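You operate a simulated robot arm through the tools that you are given. There is no shell and no other tool.

Carry out the task below with a simulated two-armed robot. There is one attempt and no reset: what you move stays moved.

TASK
Take the blue rag from the plank bench top and lay it out flat on the ply bench top.
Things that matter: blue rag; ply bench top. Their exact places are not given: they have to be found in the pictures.

The check looks at the end state, three seconds after you hand in, the way a careful person would. Anything else that was tipped, shoved, dropped, spilled or broken makes it a failure.

THE ROBOT
Two 6-joint arms with two-finger parallel grippers on one trunk, on a base that moves. Base frame: it is fixed to the floor where the robot stands at the start and does not move with it; the origin is under the middle of the robot, x ahead of it, y to its left, z up. Readings come in mm, degrees, newtons and seconds.
The left shoulder is at the start at [60, 141, 799], the right one opposite. With the tool pointing down near the work surface each hand reaches from about 300 to 700 mm from the robot's upright axis, wherever it stands, measured 20 degrees to its own side. Places, roughly: blue rag [2250, -1250, 750]; ply bench top [3900, -2800, 800]. Payload 3.43 kg a hand.
Tool frame (each hand has its own): the origin (TCP) lies between the finger pads and is the grasp point; the fingertips stand 30 mm ahead of it; z points along the fingers, y is the line along which they close. The gripper opens to 94 mm. The fingers are 28 mm wide and 10 mm thick; the gripper's body (50 by 96 mm) begins 55 mm behind the TCP.
Orientation is that of the tool frame in the base frame, as a unit quaternion [x, y, z, w]. With the fingers straight down and closing along the base's y, the tool's x points along the base's -x, its y along +y and its z along -z.

THE INTERFACE
- The arms move only by the tool drive_tool. It takes "left_moves", "right_moves" or both (then of equal length, played together; a hand with none holds still); each is one flat list of numbers, 7 for each row, row after row: the shift along the tool's x, y, z in units of 250 mm (1.0 is 250 mm), then the turn, a rotation vector about the tool's x, y, z in units of 180 degrees (1.0 is 180 degrees), then the gripper command, from -1 (shut) to 1 (fully open), values between in proportion. In form: [tx, ty, tz, wx, wy, wz, gripper, tx, ty, tz, wx, wy, wz, gripper, ...]. A call has 1 to 20 rows; each row is the pose to reach, as a shift and turn from the pose commanded when the call began, along the tool's axes at that moment. A call with a number of a shift or a turn outside -1 to 1 is refused whole. A row lasts 0.2 s, in which the tool goes at most 50 mm and 8.6 degrees; a call with a longer step from one row to the next is refused whole, and so is a gripper value outside its range. Where a pose cannot be reached the arm comes as near as it can. A force on the tool above 40 N (or 10 N above the force at the start of the call, whichever is more), or a blocked arm, ends the call early, and 0.2 s more pass. The fingers move at their own pace (about 153 mm/s each) and stop on an object; they squeeze with about 37 N. The grip force told is the motor's: it shows also when the fingers shut on nothing. Time passes only in rows, and 0.2 s behind the last, so rows that repeat a pose let the fingers close. It gives the time, the measured TCP pose, the force on the tool (base axes), the opening and the grip force at its end, in the units of the frame above (readings bear some noise), with the torque about the TCP (base axes, N m) and any sound that the robot's microphone picked up.
- Cameras (640 x 400 px; columns grow to the right, rows downward): "scene" is now at [143.7, -5.2, 1407.3]; the picture's right is [-0.08, -1.00, 0.00], its down [-0.67, 0.05, -0.74] and it looks along [0.74, -0.06, -0.67] (base axes); focal length 272 px, centre (320, 200). "left" rides on the left gripper at [76, -14, -102] in its tool frame; the picture's right is [0.18, 0.98, 0.00], its down [-0.75, 0.14, -0.64] and it looks along [-0.63, 0.12, 0.77] (tool axes); focal length 243 px, centre (320, 200). "right" rides on the right gripper at [76, 14, -102] in its tool frame; the picture's right is [-0.18, 0.98, 0.00], its down [-0.75, -0.14, -0.64] and it looks along [-0.63, -0.12, 0.77] (tool axes); focal length 243 px, centre (320, 200).
- snapshot(camera): a new picture of that camera. The clock stands still meanwhile.
- move_column(by): slides the trunk up (or, below 0, down) by that many mm; the arms and the scene camera ride with it, the base frame stays. It gives what a move gives, with no picture.
- drive_base(legs): drives the robot by 1 to 6 legs, each [ahead, left, turn to the left] in mm, mm and degrees, along the robot's own axes; the way and the turn of a leg run together, so that a leg with both is an arc; at most 1500 mm and 180 degrees a leg. The arms and the cameras ride along, it lands a little off, and it stops where it bumps. It gives what a move gives.
- turn_head(pan, tilt): turns the head with the scene camera to pan (to the left, within 86 degrees either way) and tilt (down, from -29 to 69), counted from straight ahead of the robot. It gives what a move gives.
- probe_pixels(camera, pixels): for up to 12 pixels [column, row] of the newest picture of that camera ("zoom" is the newest enlarged one), the place [x, y, z] in the base frame of the surface seen there, good to about 2 mm. The clock stands still meanwhile.
- inspect(camera, box): a new picture of the part [left, top, right, bottom] of that camera's present view, enlarged. The clock stands still meanwhile.
- sign_off(): hands the job in; it is judged then, once.

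Unless the task says otherwise, let go and move clear before handing in.

The tools are called after "Emit:" as name(argument=value, ...) on one line, values as JSON. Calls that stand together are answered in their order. drive_tool: Moves the arms, as the interface text tells. Its arguments: {"type":"object","properties":{"left_moves":{"type":"array","items":{"type":"number"}},"right_moves":{"type":"array","items":{"type":"number"}}},"required":[]} The other tools are called the same way: move_column (by) moves the trunk up or down; drive_base (legs) drives the base; turn_head (pan, tilt) turns the head that bears the scene camera; snapshot (camera) takes a picture; probe_pixels (camera, pixels) gives the place of the surface under pixels of a picture; inspect (camera, box) takes an enlarged picture of a part of a camera's view; sign_off () hands the job in.

At the start:

```text
time_s: 0.0
left_ee_pos: [397.2, 138.2, 1022.3]
left_tcp_rot: [0.0, 1.0, -0.001, 0.0]
left_contact_force: [-0.3, 0.2, 0.5]
left_wrist_torque: [0.02, 0.0, -0.02]
left_gripper_width: 93.9
left_grip_force: 0.0
right_ee_pos: [476.6, -158.9, 1025.1]
right_tcp_rot: [0.0, 1.0, 0.0, 0.0]
right_contact_force: [-0.9, 0.1, 0.6]
right_wrist_torque: [-0.03, 0.02, 0.0]
right_gripper_width: 94.2
right_grip_force: 0.0
trunk travel left (down, up): [-375.0, 215.0]
robot x, y, heading: [2.0, -0.1, -0.1]
head pan, tilt (commanded): [-4.4, 42.4]
```

scene: 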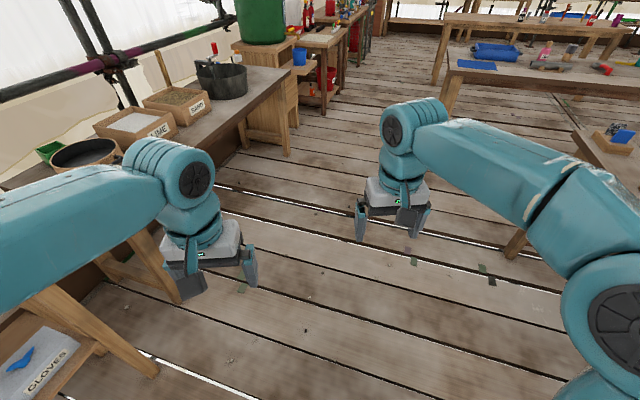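
right: 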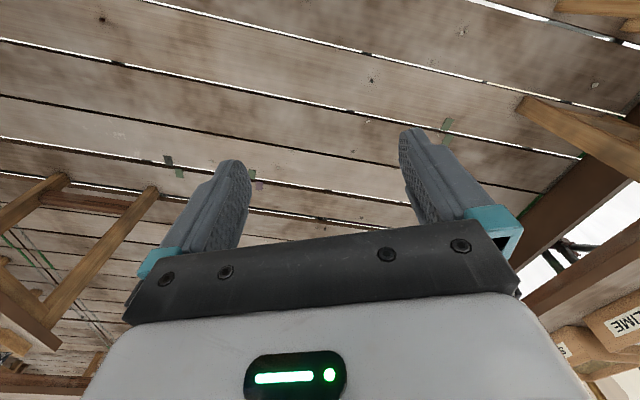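
left: 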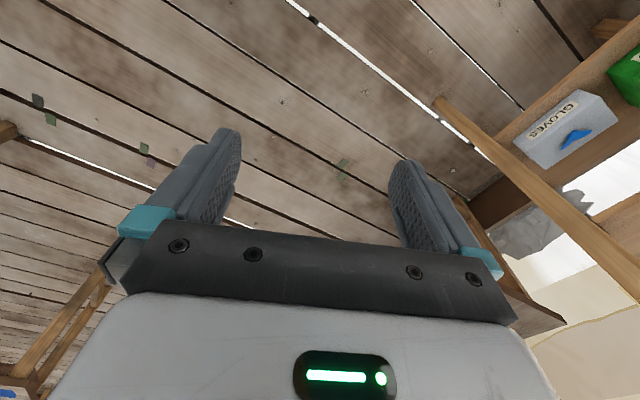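

The scene picture shows a bench at upper right with a flat blue item near (477,65) and another blue item near (495,50). I'll turn the head that way and look closer.

Emit:
turn_head(pan=-30, tilt=20)

Emit:
snapshot(camera="scene")

```text
time_s: 0.9
left_ee_pos: [394.7, 137.6, 1024.1]
left_tcp_rot: [0.0, 1.0, -0.001, 0.001]
left_contact_force: [-0.4, -0.3, 0.0]
left_wrist_torque: [-0.01, -0.02, 0.02]
left_gripper_width: 93.9
left_grip_force: 0.1
right_ee_pos: [475.2, -158.9, 1026.1]
right_tcp_rot: [0.0, 1.0, -0.001, 0.0]
right_contact_force: [-0.1, -0.5, 0.8]
right_wrist_torque: [-0.02, -0.01, -0.01]
right_gripper_width: 93.9
right_grip_force: 0.0
trunk travel left (down, up): [-375.0, 215.0]
robot x, y, heading: [2.3, -0.9, 0.1]
head pan, tilt (commanded): [-30.0, 20.0]
```

```text
taken
```

scene: 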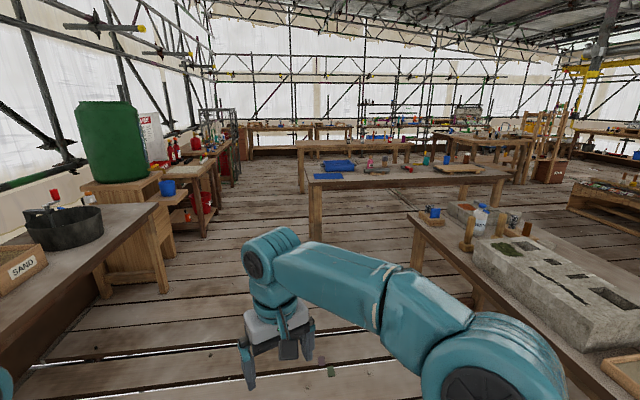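

The benches ahead-right show a flat blue item at (328,176) and a blue tray at (338,165). I'll enlarge that zone and probe points.

Emit:
inspect(camera="scene", box=[280, 130, 540, 250])

Emit:
probe_pixels(camera="scene", pixels=[[328, 176], [338, 165], [400, 178], [310, 240], [330, 145], [490, 140], [433, 211], [540, 260], [500, 175], [240, 150], [600, 240], [460, 205]])

```text
2.46 times, centred on (410, 190) of scene
```

zoom: 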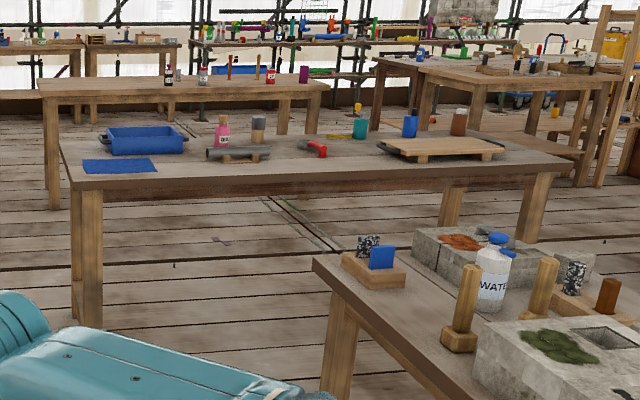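

```text
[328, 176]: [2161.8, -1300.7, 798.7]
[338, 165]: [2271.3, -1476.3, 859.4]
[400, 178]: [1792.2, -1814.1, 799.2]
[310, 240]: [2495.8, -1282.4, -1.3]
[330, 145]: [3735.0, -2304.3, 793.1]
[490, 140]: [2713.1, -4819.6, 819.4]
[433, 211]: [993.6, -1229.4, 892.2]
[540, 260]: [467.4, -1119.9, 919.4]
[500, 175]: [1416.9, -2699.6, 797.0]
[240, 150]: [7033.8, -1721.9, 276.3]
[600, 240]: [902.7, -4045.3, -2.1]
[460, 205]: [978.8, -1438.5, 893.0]
```

The blue rag lies flat at zoom (120,166), and the table behind it is probably the ply bench (zoom 190,85). I'll measure the rag corners, bench edges and obstacles.

Emit:
probe_pixels(camera="zoom", pixels=[[84, 162], [153, 160], [158, 171], [88, 173], [75, 186], [64, 140], [560, 165], [318, 262], [45, 88], [48, 96], [325, 87], [200, 90]])

Emit:
turn_head(pan=-20, tilt=15)

Emit:
inspect(camera="scene", box=[220, 120, 480, 280])

```text
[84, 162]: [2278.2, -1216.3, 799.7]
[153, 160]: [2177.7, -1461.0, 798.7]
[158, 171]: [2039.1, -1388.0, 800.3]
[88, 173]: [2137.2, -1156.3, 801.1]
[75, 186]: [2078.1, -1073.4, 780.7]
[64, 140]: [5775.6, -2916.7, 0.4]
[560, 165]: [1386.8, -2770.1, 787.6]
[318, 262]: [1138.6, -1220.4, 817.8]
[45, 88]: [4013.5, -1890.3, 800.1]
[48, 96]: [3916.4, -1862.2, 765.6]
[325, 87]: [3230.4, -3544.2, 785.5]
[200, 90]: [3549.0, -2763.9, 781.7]
```

```text
time_s: 1.6
left_ee_pos: [396.3, 137.1, 1023.0]
left_tcp_rot: [-0.001, 1.0, -0.001, 0.001]
left_contact_force: [0.9, 0.4, 0.0]
left_wrist_torque: [0.02, -0.02, 0.07]
left_gripper_width: 93.9
left_grip_force: 0.1
right_ee_pos: [474.9, -158.3, 1026.5]
right_tcp_rot: [0.0, 1.0, 0.0, 0.0]
right_contact_force: [0.1, 0.2, -0.4]
right_wrist_torque: [-0.02, -0.01, 0.02]
right_gripper_width: 93.7
right_grip_force: 0.0
trunk travel left (down, up): [-375.0, 215.0]
robot x, y, heading: [1.2, 0.8, 0.3]
head pan, tilt (commanded): [-20.0, 15.0]
```

```text
2.46 times, centred on (350, 200) of scene
```

zoom: 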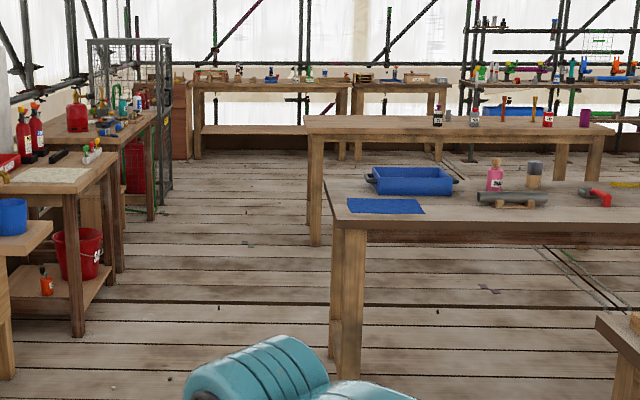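

The rag spans about [2278,-1216], [2178,-1461], [2039,-1388], [2137,-1156] at z≈800, on a bench turned about -22°, and the table behind it fits the ply bench's rough place. Before driving I'll check the floor path ahead for clearance.

Emit:
turn_head(pan=-10, tilt=35)

Emit:
snapshot(camera="scene")

```text
time_s: 2.5
left_ee_pos: [395.9, 136.8, 1022.3]
left_tcp_rot: [0.0, 1.0, -0.001, 0.001]
left_contact_force: [-0.1, -0.3, 0.1]
left_wrist_torque: [-0.04, -0.03, 0.02]
left_gripper_width: 93.9
left_grip_force: 0.2
right_ee_pos: [475.9, -159.6, 1026.5]
right_tcp_rot: [0.0, 1.0, 0.0, 0.0]
right_contact_force: [-0.6, -0.1, 0.1]
right_wrist_torque: [0.0, 0.0, 0.0]
right_gripper_width: 93.8
right_grip_force: 0.0
trunk travel left (down, up): [-375.0, 215.0]
robot x, y, heading: [-1.0, -1.7, 0.1]
head pan, tilt (commanded): [-10.0, 35.0]
```

```text
taken
```

scene: 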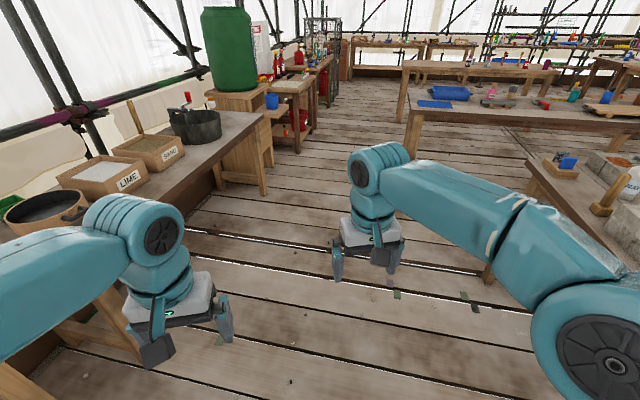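

Emit:
probe_pixels(camera="scene", pixels=[[258, 130], [220, 190], [265, 193], [275, 160], [310, 130], [293, 150], [490, 285], [527, 165], [410, 160], [140, 350], [400, 125], [60, 330]])

```text
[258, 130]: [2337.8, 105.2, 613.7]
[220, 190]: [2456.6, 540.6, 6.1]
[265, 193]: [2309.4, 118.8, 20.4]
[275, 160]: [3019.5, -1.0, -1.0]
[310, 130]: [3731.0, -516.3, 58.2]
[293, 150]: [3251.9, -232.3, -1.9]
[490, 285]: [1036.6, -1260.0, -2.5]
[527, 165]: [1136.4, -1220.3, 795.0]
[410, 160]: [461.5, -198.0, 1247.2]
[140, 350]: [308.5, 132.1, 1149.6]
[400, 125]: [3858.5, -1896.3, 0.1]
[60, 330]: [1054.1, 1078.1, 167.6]
```

The floor between the left benches (x≈2300, y≥100) and the plank bench corner [2078,-1073] is clear; the block bench corner is at [1138,-1220]. I'll turn -22° and drive to about [1687,-574], staying clear of both.

Emit:
drive_base(legs=[[0, 0, -22.2], [900, 53, 0], [879, 53, 0]])

Emit:
turn_head(pan=-25, tilt=35)

Emit:
snapshot(camera="scene")

```text
time_s: 27.9
left_ee_pos: [2087.9, -625.3, 1023.1]
left_tcp_rot: [0.204, 0.979, -0.001, 0.0]
left_contact_force: [0.4, 0.4, -0.1]
left_wrist_torque: [0.0, -0.03, -0.01]
left_gripper_width: 93.8
left_grip_force: 0.1
right_ee_pos: [2042.5, -928.2, 1026.1]
right_tcp_rot: [0.204, 0.979, 0.001, 0.0]
right_contact_force: [-0.3, 0.7, -0.1]
right_wrist_torque: [0.02, -0.01, 0.01]
right_gripper_width: 93.9
right_grip_force: 0.1
trunk travel left (down, up): [-375.0, 215.0]
robot x, y, heading: [1673.0, -590.5, -23.6]
head pan, tilt (commanded): [-10.0, 35.0]
```

```text
time_s: 28.7
left_ee_pos: [2088.0, -624.0, 1024.1]
left_tcp_rot: [0.205, 0.979, -0.001, 0.0]
left_contact_force: [0.3, -0.1, -0.7]
left_wrist_torque: [-0.01, -0.02, 0.02]
left_gripper_width: 94.1
left_grip_force: 0.0
right_ee_pos: [2044.7, -927.5, 1026.2]
right_tcp_rot: [0.204, 0.979, -0.001, 0.0]
right_contact_force: [-0.3, -0.4, -0.1]
right_wrist_torque: [0.01, -0.01, 0.04]
right_gripper_width: 94.3
right_grip_force: 0.1
trunk travel left (down, up): [-375.0, 215.0]
robot x, y, heading: [1671.8, -592.2, -23.2]
head pan, tilt (commanded): [-25.0, 35.0]
```

```text
taken
```

scene: 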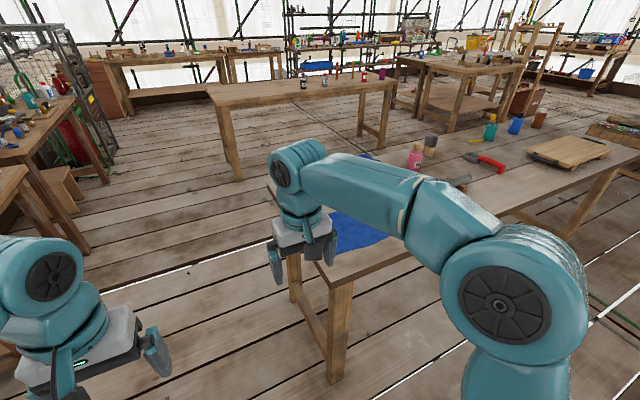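

The rag shows at (355,230) behind the right arm, and the robot stands at [1672,-592] heading -23°. I'll strafe right in front of the rag, still about 550 mm from the bench edge.

Emit:
drive_base(legs=[[17, -477, 1.0]])

Emit:
turn_head(pan=0, tilt=45)

Emit:
snapshot(camera="scene")

Emit:
snapshot(camera="right")

Emit:
snapshot(camera="left")

```text
time_s: 35.1
left_ee_pos: [1926.6, -1045.6, 1023.3]
left_tcp_rot: [0.191, 0.982, -0.001, 0.001]
left_contact_force: [0.1, -0.5, -0.1]
left_wrist_torque: [0.05, 0.01, -0.02]
left_gripper_width: 94.1
left_grip_force: 0.1
right_ee_pos: [1889.4, -1350.5, 1026.8]
right_tcp_rot: [0.191, 0.982, 0.0, 0.0]
right_contact_force: [-0.4, 0.0, -0.5]
right_wrist_torque: [0.02, 0.03, 0.01]
right_gripper_width: 94.2
right_grip_force: 0.0
trunk travel left (down, up): [-375.0, 215.0]
robot x, y, heading: [1506.9, -1026.0, -21.9]
head pan, tilt (commanded): [-25.0, 35.0]
```

```text
time_s: 36.0
left_ee_pos: [1926.0, -1046.5, 1023.4]
left_tcp_rot: [0.19, 0.982, -0.002, 0.0]
left_contact_force: [-0.4, 0.2, -0.4]
left_wrist_torque: [-0.02, -0.01, 0.02]
left_gripper_width: 94.1
left_grip_force: 0.1
right_ee_pos: [1889.6, -1349.9, 1026.4]
right_tcp_rot: [0.19, 0.982, 0.0, 0.0]
right_contact_force: [0.1, -0.3, 0.3]
right_wrist_torque: [-0.01, -0.04, 0.03]
right_gripper_width: 94.3
right_grip_force: 0.1
trunk travel left (down, up): [-375.0, 215.0]
robot x, y, heading: [1506.9, -1024.0, -22.0]
head pan, tilt (commanded): [0.0, 45.0]
```

```text
taken
```

scene: 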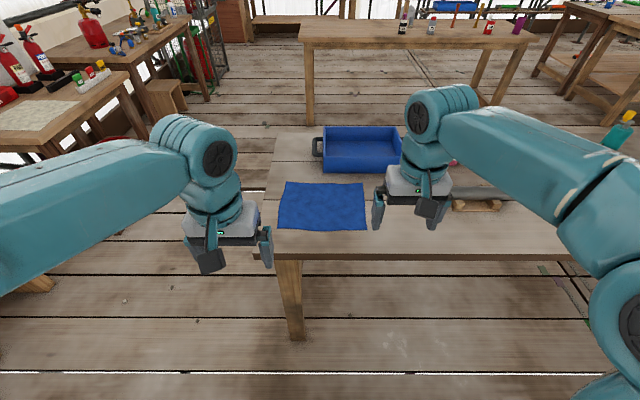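

```text
taken
```

right: 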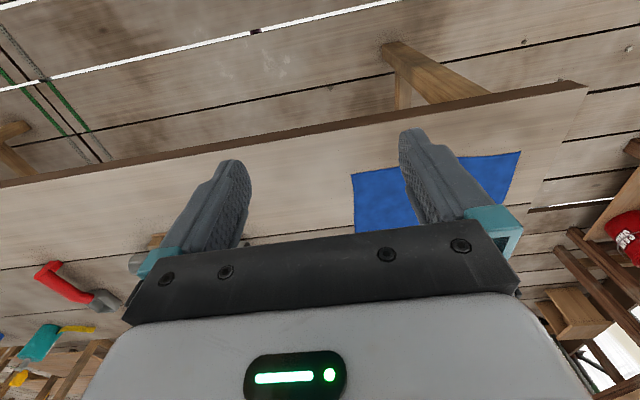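

```text
taken
```

left: 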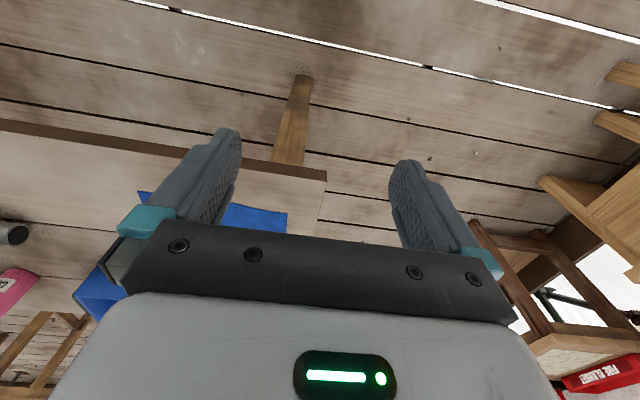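

The rag is in full view at (322,206) with the tray behind it. I'll enlarge it to measure corners, edge and surroundings.

Emit:
inspect(camera="scene", box=[240, 110, 480, 260])

Emit:
probe_pixels(camera="scene", pixels=[[286, 183], [363, 184], [366, 229], [278, 228], [322, 206], [266, 253], [276, 240], [322, 172], [316, 147], [420, 222], [300, 215], [350, 195]])

```text
2.67 times, centred on (360, 185) of scene
```

zoom: 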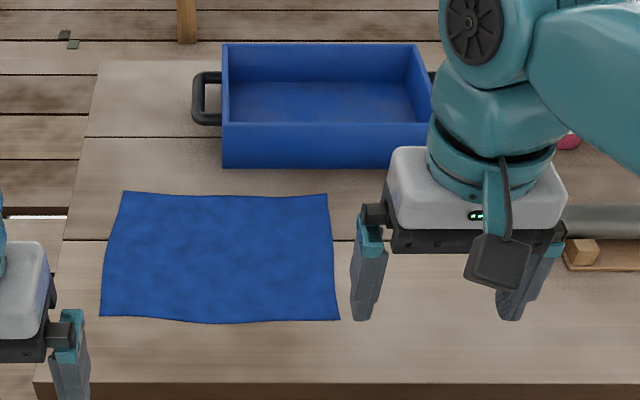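

```text
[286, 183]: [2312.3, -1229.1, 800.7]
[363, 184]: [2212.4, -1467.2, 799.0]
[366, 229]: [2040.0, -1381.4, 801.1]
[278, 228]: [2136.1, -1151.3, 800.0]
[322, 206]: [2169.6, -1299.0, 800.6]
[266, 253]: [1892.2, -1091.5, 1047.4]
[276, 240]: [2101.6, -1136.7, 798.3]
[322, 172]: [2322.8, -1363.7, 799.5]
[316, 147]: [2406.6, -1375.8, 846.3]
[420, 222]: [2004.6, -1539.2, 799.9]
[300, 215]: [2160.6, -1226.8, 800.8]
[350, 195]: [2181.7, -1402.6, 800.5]
```

The rag is about 255×190 mm with corners near [2312,-1229], [2212,-1467], [2040,-1381], [2136,-1151], top at z≈800.5, and the tray stands about 30 mm behind its far edge. I'll move 150 mm closer so both near corners are well within reach.

Emit:
drive_base(legs=[[150, -6, -0.6]])

Emit:
snapshot(camera="scene")

Emit:
snapshot(camera="right")

Emit:
snapshot(camera="left")

```text
time_s: 38.6
left_ee_pos: [2064.1, -1112.5, 1023.5]
left_tcp_rot: [0.196, 0.981, -0.001, 0.0]
left_contact_force: [0.0, -0.9, -0.4]
left_wrist_torque: [0.0, 0.03, 0.01]
left_gripper_width: 94.0
left_grip_force: 0.1
right_ee_pos: [2023.8, -1416.7, 1025.6]
right_tcp_rot: [0.196, 0.981, 0.0, -0.001]
right_contact_force: [0.7, 0.7, 0.2]
right_wrist_torque: [0.04, 0.05, -0.01]
right_gripper_width: 94.0
right_grip_force: 0.0
trunk travel left (down, up): [-375.0, 215.0]
robot x, y, heading: [1646.9, -1091.7, -22.9]
head pan, tilt (commanded): [0.0, 45.0]
```

```text
taken
```

scene: 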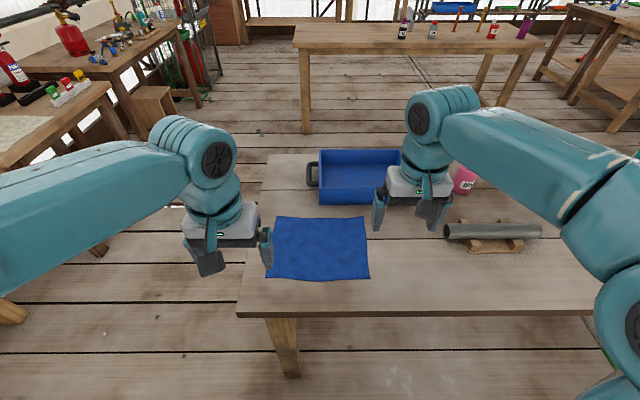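

```text
taken
```

right: 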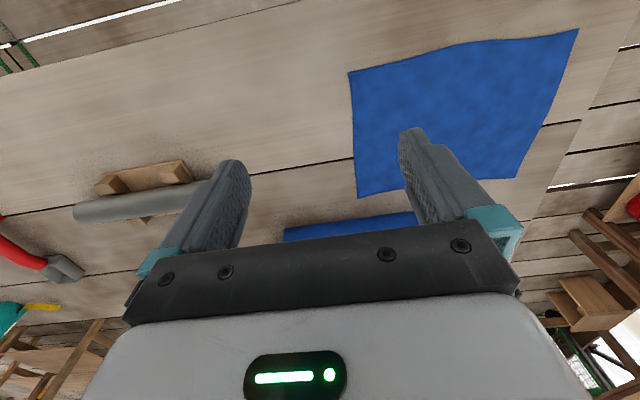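

```text
taken
```

left: 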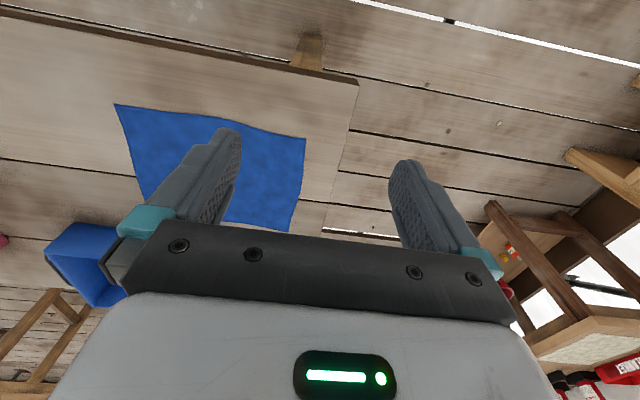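

Both hand cameras see the rag now. I'll probe its near corners from those views.

Emit:
probe_pixels(camera="right", pixels=[[351, 75], [576, 32], [515, 175], [359, 195], [400, 64], [480, 44], [530, 42], [380, 90], [540, 60]])

Emit:
probe_pixels(camera="left", pixels=[[117, 107], [303, 139], [288, 229], [200, 118], [250, 131], [285, 150], [140, 120]])

```text
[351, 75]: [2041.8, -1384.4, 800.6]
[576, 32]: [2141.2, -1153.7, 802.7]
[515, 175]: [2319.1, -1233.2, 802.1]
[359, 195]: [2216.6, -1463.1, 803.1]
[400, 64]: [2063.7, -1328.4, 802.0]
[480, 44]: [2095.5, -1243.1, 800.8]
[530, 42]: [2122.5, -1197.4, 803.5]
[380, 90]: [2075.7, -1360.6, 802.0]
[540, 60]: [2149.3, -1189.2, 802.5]
```

```text
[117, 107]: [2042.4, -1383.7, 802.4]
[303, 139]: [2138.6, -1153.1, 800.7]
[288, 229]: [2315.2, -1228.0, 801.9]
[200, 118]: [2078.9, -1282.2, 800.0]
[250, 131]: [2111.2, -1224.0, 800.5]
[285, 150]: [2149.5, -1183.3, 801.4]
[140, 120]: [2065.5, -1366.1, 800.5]
```

Near corners are D≈[2139,-1153] (left) and C≈[2042,-1384] (right). I'll bring both hands to hover about 50 mm above points just inside those corners, with fingers opened to about 40 mm.

Emit:
drive_tool(left_moves=[-0.067, -0.026, 0.096, 0, 0, 0, -0.15, -0.134, -0.052, 0.191, 0, 0, 0, -0.15, -0.202, -0.078, 0.287, 0, 0, 0, -0.15, -0.269, -0.103, 0.383, 0, 0, 0, -0.15, -0.336, -0.129, 0.478, 0, 0, 0, -0.15, -0.403, -0.155, 0.574, 0, 0, 0, -0.15, -0.403, -0.155, 0.574, 0, 0, 0, -0.15], right_moves=[-0.014, 0.045, 0.097, 0, 0, 0, -0.15, -0.027, 0.09, 0.194, 0, 0, 0, -0.15, -0.041, 0.135, 0.291, 0, 0, 0, -0.15, -0.054, 0.179, 0.388, 0, 0, 0, -0.15, -0.068, 0.224, 0.485, 0, 0, 0, -0.15, -0.081, 0.269, 0.582, 0, 0, 0, -0.15, -0.081, 0.269, 0.582, 0, 0, 0, -0.15])

Emit:
snapshot(camera="scene")

Emit:
snapshot(camera="right")

Emit:
snapshot(camera="left")

```text
time_s: 40.2
left_ee_pos: [2143.8, -1186.5, 879.6]
left_tcp_rot: [0.196, 0.981, -0.001, 0.001]
left_contact_force: [-0.7, 1.4, 0.1]
left_wrist_torque: [-0.02, -0.02, -0.01]
left_gripper_width: 39.9
left_grip_force: 0.0
right_ee_pos: [2065.5, -1363.2, 882.4]
right_tcp_rot: [0.195, 0.981, 0.0, 0.001]
right_contact_force: [0.4, 0.1, 0.4]
right_wrist_torque: [0.03, 0.0, 0.03]
right_gripper_width: 40.2
right_grip_force: 0.0
trunk travel left (down, up): [-375.0, 215.0]
robot x, y, heading: [1645.1, -1082.4, -22.8]
head pan, tilt (commanded): [0.0, 45.0]
```

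```text
taken
```

scene: 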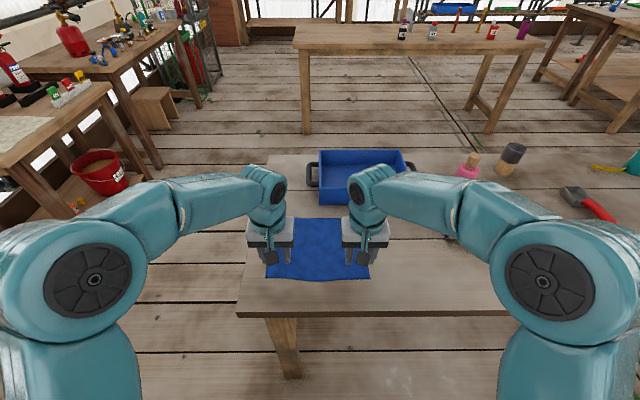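

```text
taken
```

right: 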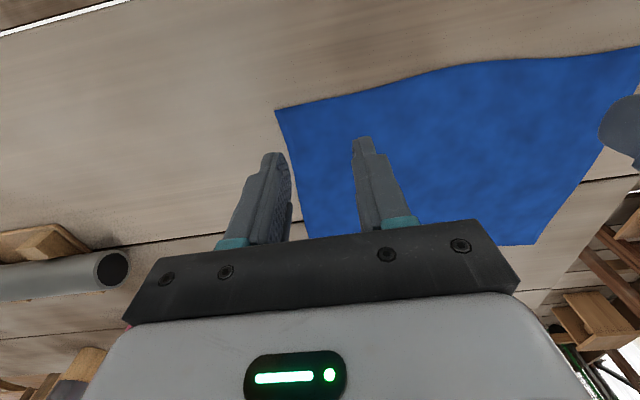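

```text
taken
```

left: 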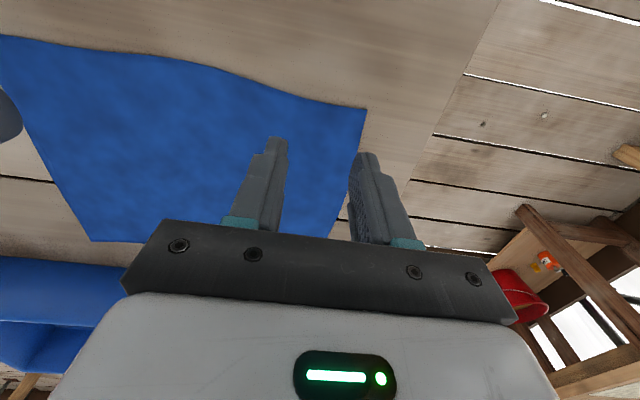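

Both hands hover correctly over the near corners. I'll lower until the tips are about 2 mm above the rag.

Emit:
drive_tool(left_moves=[0, 0, 0.08, 0, 0, 0, -0.15, 0, 0, 0.15, 0, 0, 0, -0.15, 0, 0, 0.19, 0, 0, 0, -0.15, 0, 0, 0.19, 0, 0, 0, -0.15], right_moves=[-0.012, 0.002, 0.08, 0, 0, 0, -0.15, -0.012, 0.002, 0.15, 0, 0, 0, -0.15, -0.012, 0.002, 0.2, 0, 0, 0, -0.15, -0.012, 0.002, 0.2, 0, 0, 0, -0.15])

Emit:
snapshot(camera="right")

Emit:
snapshot(camera="left")

```text
time_s: 41.2
left_ee_pos: [2141.5, -1188.0, 832.0]
left_tcp_rot: [0.195, 0.981, -0.001, 0.0]
left_contact_force: [0.1, -0.6, 0.2]
left_wrist_torque: [-0.04, 0.02, 0.0]
left_gripper_width: 39.8
left_grip_force: 0.1
right_ee_pos: [2070.0, -1363.6, 831.7]
right_tcp_rot: [0.196, 0.981, 0.0, 0.001]
right_contact_force: [0.6, 0.7, 7.0]
right_wrist_torque: [0.04, -0.02, -0.02]
right_gripper_width: 40.1
right_grip_force: 0.1
trunk travel left (down, up): [-375.0, 215.0]
robot x, y, heading: [1648.2, -1089.7, -22.4]
head pan, tilt (commanded): [0.0, 45.0]
```

```text
taken
```

right: 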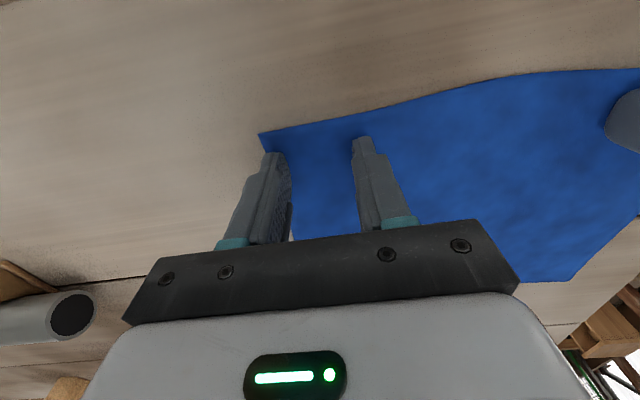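

```text
taken
```

left: 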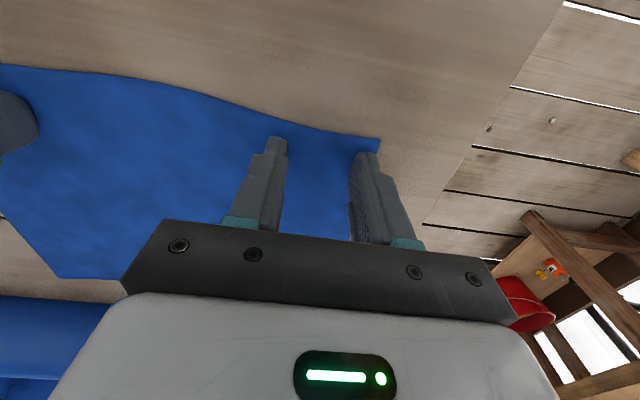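

The right hand feels 7 N of contact and the left none yet. I'll lower the left slightly so both press lightly.

Emit:
drive_tool(left_moves=[0, 0, 0.006, 0, 0, 0, -0.15, 0, 0, 0.012, 0, 0, 0, -0.15], right_moves=[0, 0, 0.001, 0, 0, 0, -0.15, 0, 0, 0.003, 0, 0, 0, -0.15])

```text
time_s: 41.8
left_ee_pos: [2142.3, -1187.9, 831.4]
left_tcp_rot: [0.196, 0.981, -0.002, 0.002]
left_contact_force: [3.4, 0.2, 10.4]
left_wrist_torque: [0.05, -0.07, 0.0]
left_gripper_width: 40.3
left_grip_force: 0.0
right_ee_pos: [2069.2, -1363.6, 832.1]
right_tcp_rot: [0.196, 0.981, 0.0, 0.002]
right_contact_force: [0.4, 1.3, 13.2]
right_wrist_torque: [0.14, 0.03, 0.01]
right_gripper_width: 40.0
right_grip_force: 0.1
trunk travel left (down, up): [-375.0, 215.0]
robot x, y, heading: [1647.6, -1087.7, -22.6]
head pan, tilt (commanded): [0.0, 45.0]
```

Both hands press at about 10–13 N on the rag. I'll close the fingers slowly in place to gather a fold.

Emit:
drive_tool(left_moves=[0, 0, 0, 0, 0, 0, -0.3, 0, 0, 0, 0, 0, 0, -0.45, 0, 0, 0, 0, 0, 0, -0.6, 0, 0, 0, 0, 0, 0, -0.75, 0, 0, 0, 0, 0, 0, -0.9, 0, 0, 0, 0, 0, 0, -1, 0, 0, 0, 0, 0, 0, -1], right_moves=[0, 0, 0, 0, 0, 0, -0.3, 0, 0, 0, 0, 0, 0, -0.45, 0, 0, 0, 0, 0, 0, -0.6, 0, 0, 0, 0, 0, 0, -0.75, 0, 0, 0, 0, 0, 0, -0.9, 0, 0, 0, 0, 0, 0, -1, 0, 0, 0, 0, 0, 0, -1])

Emit:
snapshot(camera="right")

Emit:
snapshot(camera="left")

Emit:
inspect(camera="scene", box=[220, 190, 420, 320])

```text
time_s: 43.4
left_ee_pos: [2140.1, -1187.9, 832.0]
left_tcp_rot: [0.196, 0.981, -0.002, 0.003]
left_contact_force: [-0.3, -2.2, 19.7]
left_wrist_torque: [-0.11, 0.05, 0.01]
left_gripper_width: 0.2
left_grip_force: 32.8
right_ee_pos: [2069.0, -1362.5, 831.7]
right_tcp_rot: [0.196, 0.981, -0.001, 0.002]
right_contact_force: [1.1, -0.8, 16.7]
right_wrist_torque: [0.05, -0.04, 0.01]
right_gripper_width: 0.0
right_grip_force: 33.7
trunk travel left (down, up): [-375.0, 215.0]
robot x, y, heading: [1647.3, -1089.6, -22.7]
head pan, tilt (commanded): [0.0, 45.0]
```

```text
taken
```

right: 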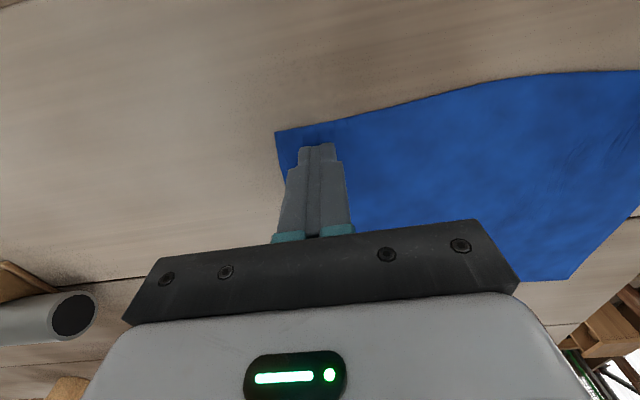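

```text
taken
```

left: 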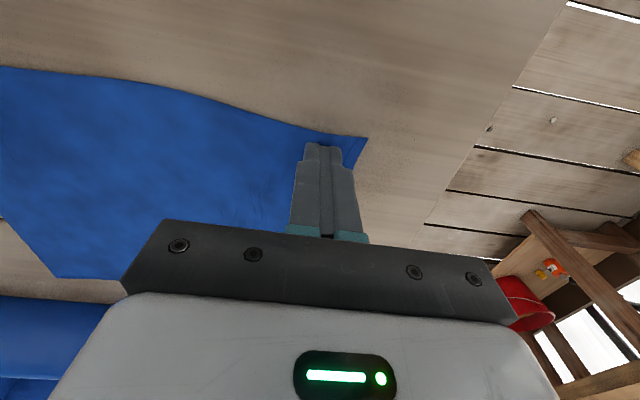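

```text
3.08 times, centred on (320, 255) of scene
```

zoom: 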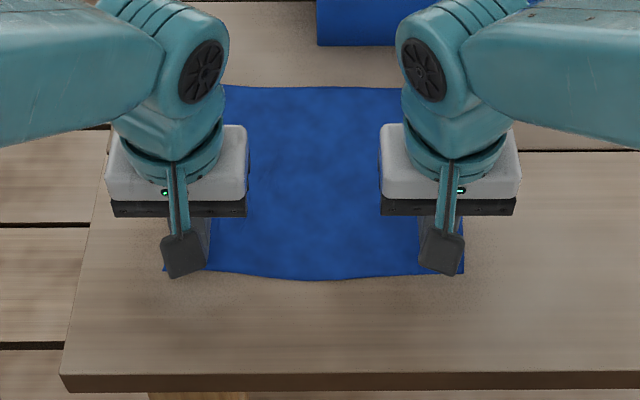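

The rag's corners moved in toward the fingers, so a fold has likely been pinched. I'll lift both hands slowly by 40 mm to check.

Emit:
drive_tool(left_moves=[0, 0, -0.03, 0, 0, 0, -1, 0, 0, -0.06, 0, 0, 0, -1, 0, 0, -0.1, 0, 0, 0, -1, 0, 0, -0.13, 0, 0, 0, -1, 0, 0, -0.16, 0, 0, 0, -1, 0, 0, -0.16, 0, 0, 0, -1], right_moves=[0, 0, -0.03, 0, 0, 0, -1, 0, 0, -0.06, 0, 0, 0, -1, 0, 0, -0.1, 0, 0, 0, -1, 0, 0, -0.13, 0, 0, 0, -1, 0, 0, -0.16, 0, 0, 0, -1, 0, 0, -0.16, 0, 0, 0, -1])

Emit:
snapshot(camera="right")

Emit:
snapshot(camera="left")

Emit:
inspect(camera="scene", box=[220, 190, 420, 320])

```text
time_s: 44.8
left_ee_pos: [2141.8, -1187.7, 870.3]
left_tcp_rot: [0.195, 0.981, 0.0, 0.001]
left_contact_force: [-0.1, 0.1, 0.2]
left_wrist_torque: [0.03, -0.03, 0.01]
left_gripper_width: 0.0
left_grip_force: 33.1
right_ee_pos: [2070.4, -1363.6, 869.6]
right_tcp_rot: [0.195, 0.981, 0.0, 0.001]
right_contact_force: [0.5, 0.2, -0.3]
right_wrist_torque: [-0.02, 0.02, -0.02]
right_gripper_width: 0.2
right_grip_force: 32.6
trunk travel left (down, up): [-375.0, 215.0]
robot x, y, heading: [1644.8, -1091.0, -22.6]
head pan, tilt (commanded): [0.0, 45.0]
```

```text
taken
```

right: 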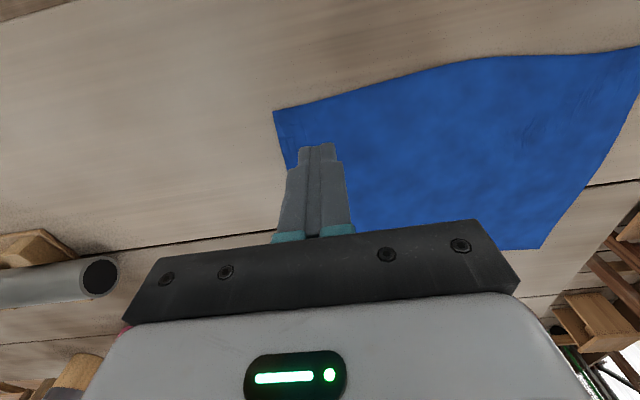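

```text
taken
```

left: 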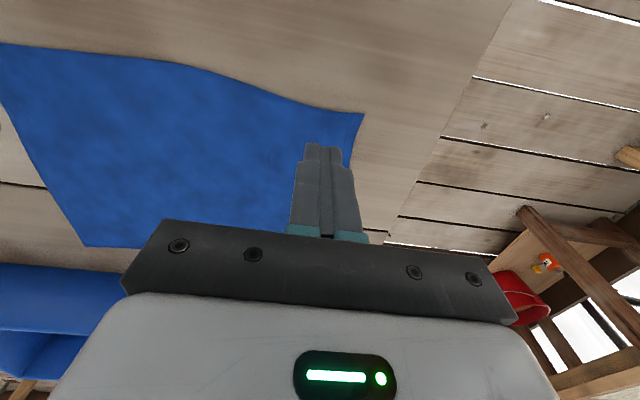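

```text
3.08 times, centred on (320, 255) of scene
```

zoom: 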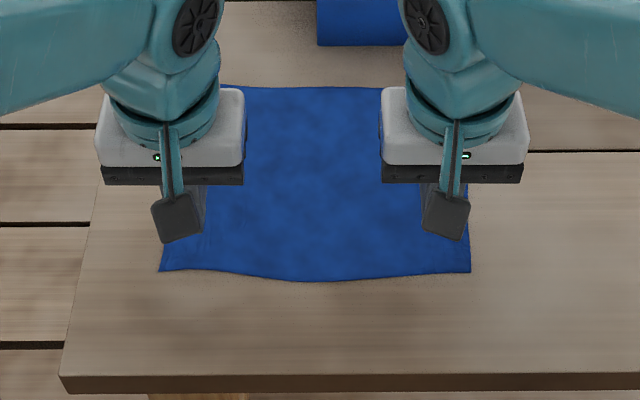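

The fold slipped out because both inner fingers pulled against each other through the cloth; the rag is back in place. I'll reopen, press down a bit harder, and this time shift each hand inward while closing so that only the free corner is dragged into the fold.

Emit:
drive_tool(left_moves=[0, 0, 0, 0, 0, 0, -0.15, 0, 0, 0, 0, 0, 0, -0.15, 0, 0, 0.06, 0, 0, 0, -0.15, 0, 0, 0.12, 0, 0, 0, -0.15, 0, 0, 0.15, 0, 0, 0, -0.15, 0, 0, 0.168, 0, 0, 0, -0.15, 0, 0, 0.168, 0, 0, 0, -0.15], right_moves=[0, 0, 0, 0, 0, 0, -0.15, 0, 0, 0, 0, 0, 0, -0.15, 0, 0, 0.06, 0, 0, 0, -0.15, 0, 0, 0.12, 0, 0, 0, -0.15, 0, 0, 0.15, 0, 0, 0, -0.15, 0, 0, 0.168, 0, 0, 0, -0.15, 0, 0, 0.168, 0, 0, 0, -0.15])

Emit:
snapshot(camera="left")

```text
time_s: 46.4
left_ee_pos: [2141.6, -1186.8, 832.1]
left_tcp_rot: [0.196, 0.981, -0.003, 0.004]
left_contact_force: [4.7, -1.7, 33.3]
left_wrist_torque: [0.42, 0.02, -0.1]
left_gripper_width: 39.9
left_grip_force: 0.0
right_ee_pos: [2071.7, -1362.2, 831.0]
right_tcp_rot: [0.196, 0.981, 0.0, 0.005]
right_contact_force: [7.1, 0.6, 25.5]
right_wrist_torque: [0.09, -0.07, -0.01]
right_gripper_width: 39.9
right_grip_force: 0.0
trunk travel left (down, up): [-375.0, 215.0]
robot x, y, heading: [1645.7, -1090.4, -22.5]
head pan, tilt (commanded): [0.0, 45.0]
```

```text
taken
```

left: 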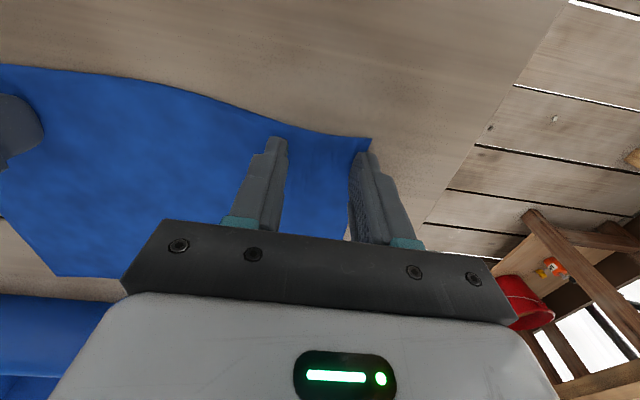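

Both hands press (33 N and 25 N). I'll ease the left by 1 mm and close while shifting inward so the inner fingers stay put.

Emit:
drive_tool(left_moves=[0, 0, -0.004, 0, 0, 0, -0.15, 0, -0.01, -0.004, 0, 0, 0, -0.256, 0, -0.02, -0.004, 0, 0, 0, -0.362, 0, -0.03, -0.004, 0, 0, 0, -0.468, 0, -0.04, -0.004, 0, 0, 0, -0.574, 0, -0.05, -0.004, 0, 0, 0, -0.68, 0, -0.06, -0.004, 0, 0, 0, -0.786, 0, -0.07, -0.004, 0, 0, 0, -0.892, 0, -0.08, -0.004, 0, 0, 0, -1, 0, -0.08, -0.004, 0, 0, 0, -1, 0, -0.08, -0.004, 0, 0, 0, -1], right_moves=[0, 0, 0, 0, 0, 0, -0.15, 0, 0.01, 0, 0, 0, 0, -0.256, 0, 0.02, 0, 0, 0, 0, -0.362, 0, 0.03, 0, 0, 0, 0, -0.468, 0, 0.04, 0, 0, 0, 0, -0.574, 0, 0.05, 0, 0, 0, 0, -0.68, 0, 0.06, 0, 0, 0, 0, -0.786, 0, 0.07, 0, 0, 0, 0, -0.892, 0, 0.08, 0, 0, 0, 0, -1, 0, 0.08, 0, 0, 0, 0, -1, 0, 0.08, 0, 0, 0, 0, -1])

Emit:
snapshot(camera="left")

Emit:
snapshot(camera="right")

Emit:
inspect(camera="scene", box=[220, 190, 420, 320])

```text
time_s: 47.8
left_ee_pos: [2136.5, -1199.1, 831.4]
left_tcp_rot: [0.195, 0.981, -0.003, 0.004]
left_contact_force: [-1.3, 1.5, 20.4]
left_wrist_torque: [0.09, 0.07, 0.02]
left_gripper_width: 8.6
left_grip_force: 0.0
right_ee_pos: [2074.6, -1354.4, 831.8]
right_tcp_rot: [0.197, 0.98, 0.0, 0.006]
right_contact_force: [0.4, -2.6, 17.7]
right_wrist_torque: [-0.07, 0.07, 0.01]
right_gripper_width: 0.0
right_grip_force: 33.2
trunk travel left (down, up): [-375.0, 215.0]
robot x, y, heading: [1647.9, -1093.5, -22.4]
head pan, tilt (commanded): [0.0, 45.0]
stopped in row 7 (right hand): the force on the tool passed its limit at 41 N (the readings are from after the stop); the commanded pose is now the measured one
```

```text
taken
```

left: 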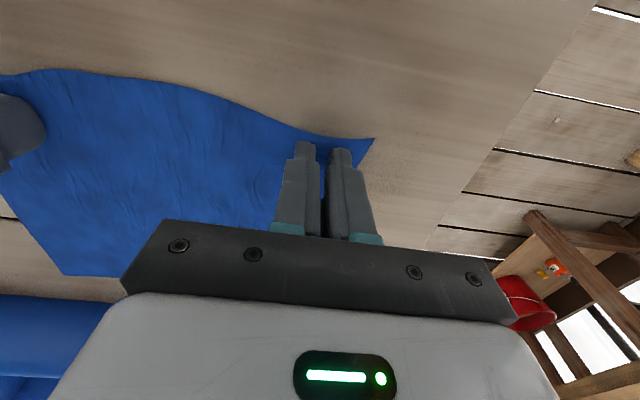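

```text
taken
```

right: 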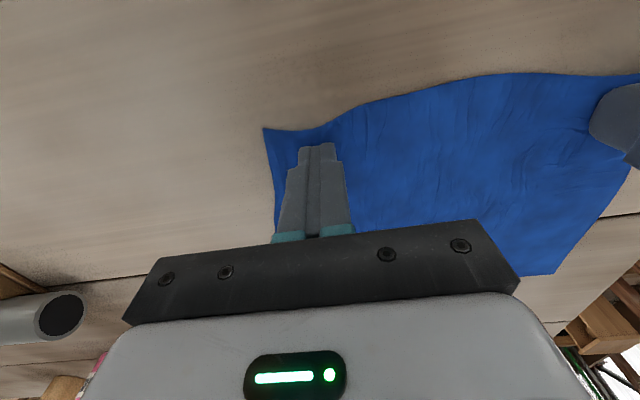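

```text
3.08 times, centred on (320, 255) of scene
```

zoom: 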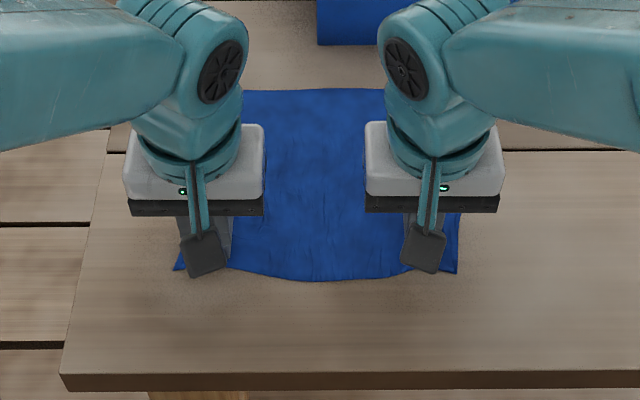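

The cloth is wrinkled between the hands and near the fingers. I'll shut the left fully and lift slightly to see whether anything is held.

Emit:
drive_tool(left_moves=[0, 0, 0, 0, 0, 0, -1, 0, 0, 0, 0, 0, 0, -1, 0, 0, -0.04, 0, 0, 0, -1, 0, 0, -0.08, 0, 0, 0, -1, 0, 0, -0.12, 0, 0, 0, -1, 0, 0, -0.12, 0, 0, 0, -1], right_moves=[0, 0, 0, 0, 0, 0, -1, 0, 0, 0, 0, 0, 0, -1, 0, 0, -0.04, 0, 0, 0, -1, 0, 0, -0.08, 0, 0, 0, -1, 0, 0, -0.12, 0, 0, 0, -1, 0, 0, -0.12, 0, 0, 0, -1])

Emit:
snapshot(camera="left")

Emit:
snapshot(camera="right")

Emit:
inspect(camera="scene", box=[220, 190, 420, 320])

```text
time_s: 49.2
left_ee_pos: [2136.6, -1199.2, 857.3]
left_tcp_rot: [0.197, 0.98, -0.001, 0.0]
left_contact_force: [0.7, 0.2, 1.6]
left_wrist_torque: [-0.01, -0.03, 0.0]
left_gripper_width: 0.0
left_grip_force: 32.7
right_ee_pos: [2076.0, -1354.0, 858.5]
right_tcp_rot: [0.196, 0.981, -0.001, 0.001]
right_contact_force: [0.1, -1.0, -0.2]
right_wrist_torque: [0.05, 0.0, -0.01]
right_gripper_width: 0.0
right_grip_force: 32.9
trunk travel left (down, up): [-375.0, 215.0]
robot x, y, heading: [1646.0, -1089.6, -22.5]
head pan, tilt (commanded): [0.0, 45.0]
```

```text
taken
```

left: 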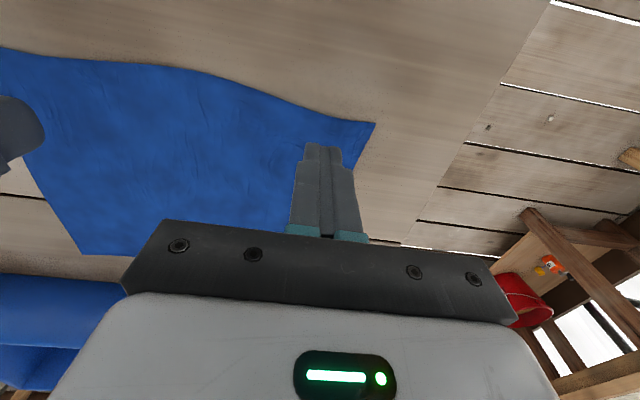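

```text
taken
```

right: 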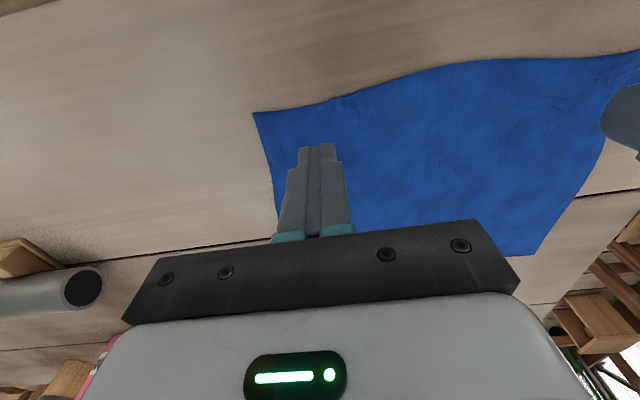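

```text
3.08 times, centred on (320, 255) of scene
```

zoom: 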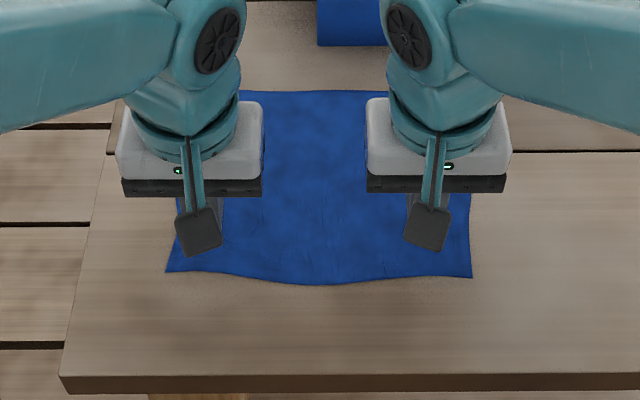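

Neither pinch held: the fold leaks out under the tips. I'll raise the right hand away and try with the left alone, starting wider (60 mm), so the cloth is free to slide into a taller fold.

Emit:
drive_tool(left_moves=[0, 0, 0, 0, 0, 0, 0.28, 0, 0, 0, 0, 0, 0, 0.28, 0, 0, 0.04, 0, 0, 0, 0.28, 0, 0, 0.08, 0, 0, 0, 0.28, 0, 0, 0.1, 0, 0, 0, 0.28, 0, 0, 0.11, 0, 0, 0, 0.28, 0, 0, 0.11, 0, 0, 0, 0.28], right_moves=[0, 0, -0.1, 0, 0, 0, -1, 0, 0, -0.2, 0, 0, 0, -1, 0, 0, -0.3, 0, 0, 0, -1, 0, 0, -0.3, 0, 0, 0, -1, 0, 0, -0.3, 0, 0, 0, -1, 0, 0, -0.3, 0, 0, 0, -1, 0, 0, -0.3, 0, 0, 0, -1])

Emit:
snapshot(camera="left")

```text
time_s: 50.8
left_ee_pos: [2136.3, -1199.6, 831.1]
left_tcp_rot: [0.196, 0.981, -0.001, 0.003]
left_contact_force: [2.7, -1.2, 13.0]
left_wrist_torque: [0.04, -0.06, -0.03]
left_gripper_width: 59.8
left_grip_force: 0.1
right_ee_pos: [2074.9, -1353.3, 933.4]
right_tcp_rot: [0.195, 0.981, -0.001, 0.001]
right_contact_force: [0.8, 0.7, -0.2]
right_wrist_torque: [-0.03, 0.01, -0.01]
right_gripper_width: 0.0
right_grip_force: 33.2
trunk travel left (down, up): [-375.0, 215.0]
robot x, y, heading: [1646.9, -1090.7, -22.8]
head pan, tilt (commanded): [0.0, 45.0]
```

```text
taken
```

left: 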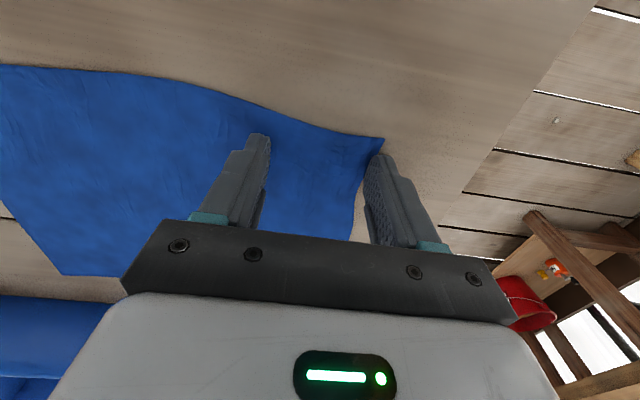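

The left hand presses at 13 N with both tips on the rag. I'll close halfway, slowly, and look.

Emit:
drive_tool(left_moves=[0, 0, 0.004, 0, 0, 0, 0.2, 0, 0, 0.004, 0, 0, 0, 0.1, 0, 0, 0.004, 0, 0, 0, 0, 0, 0, 0.004, 0, 0, 0, -0.1, 0, 0, 0.004, 0, 0, 0, -0.2, 0, 0, 0.004, 0, 0, 0, -0.3, 0, 0, 0.004, 0, 0, 0, -0.4])

Emit:
inspect(camera="left", box=[120, 60, 480, 285])

Emit:
inspect(camera="scene", box=[220, 190, 420, 320])

```text
time_s: 52.4
left_ee_pos: [2135.6, -1200.0, 831.7]
left_tcp_rot: [0.196, 0.981, -0.002, 0.003]
left_contact_force: [1.0, -1.5, 34.5]
left_wrist_torque: [-0.03, 0.16, 0.02]
left_gripper_width: 26.5
left_grip_force: 0.1
right_ee_pos: [2074.2, -1352.4, 935.1]
right_tcp_rot: [0.196, 0.981, 0.001, 0.003]
right_contact_force: [0.1, 0.5, 0.4]
right_wrist_torque: [0.01, -0.04, -0.01]
right_gripper_width: 0.0
right_grip_force: 33.0
trunk travel left (down, up): [-375.0, 215.0]
robot x, y, heading: [1644.9, -1088.2, -22.8]
head pan, tilt (commanded): [0.0, 45.0]
```

```text
1.78 times, centred on (300, 172) of left
```

zoom: 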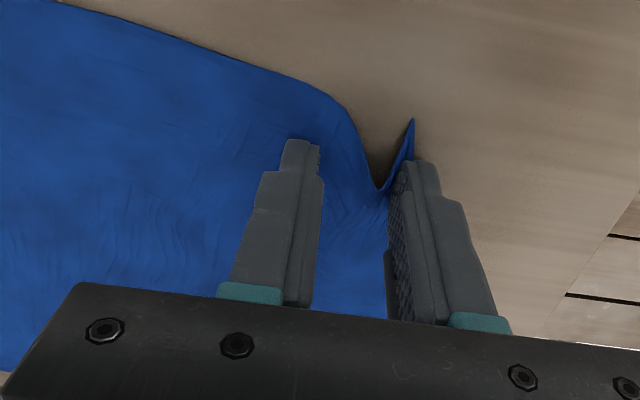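

```text
3.08 times, centred on (320, 255) of scene
```

zoom: 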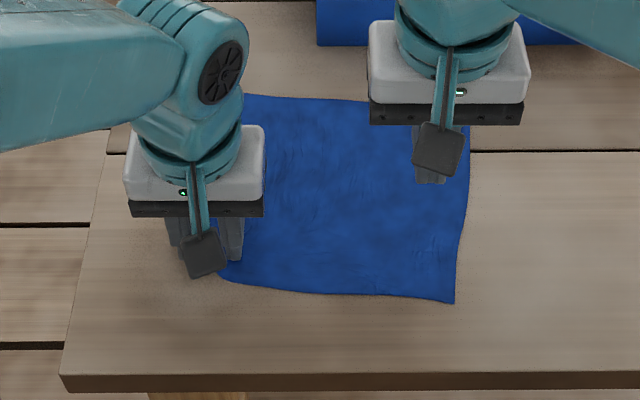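

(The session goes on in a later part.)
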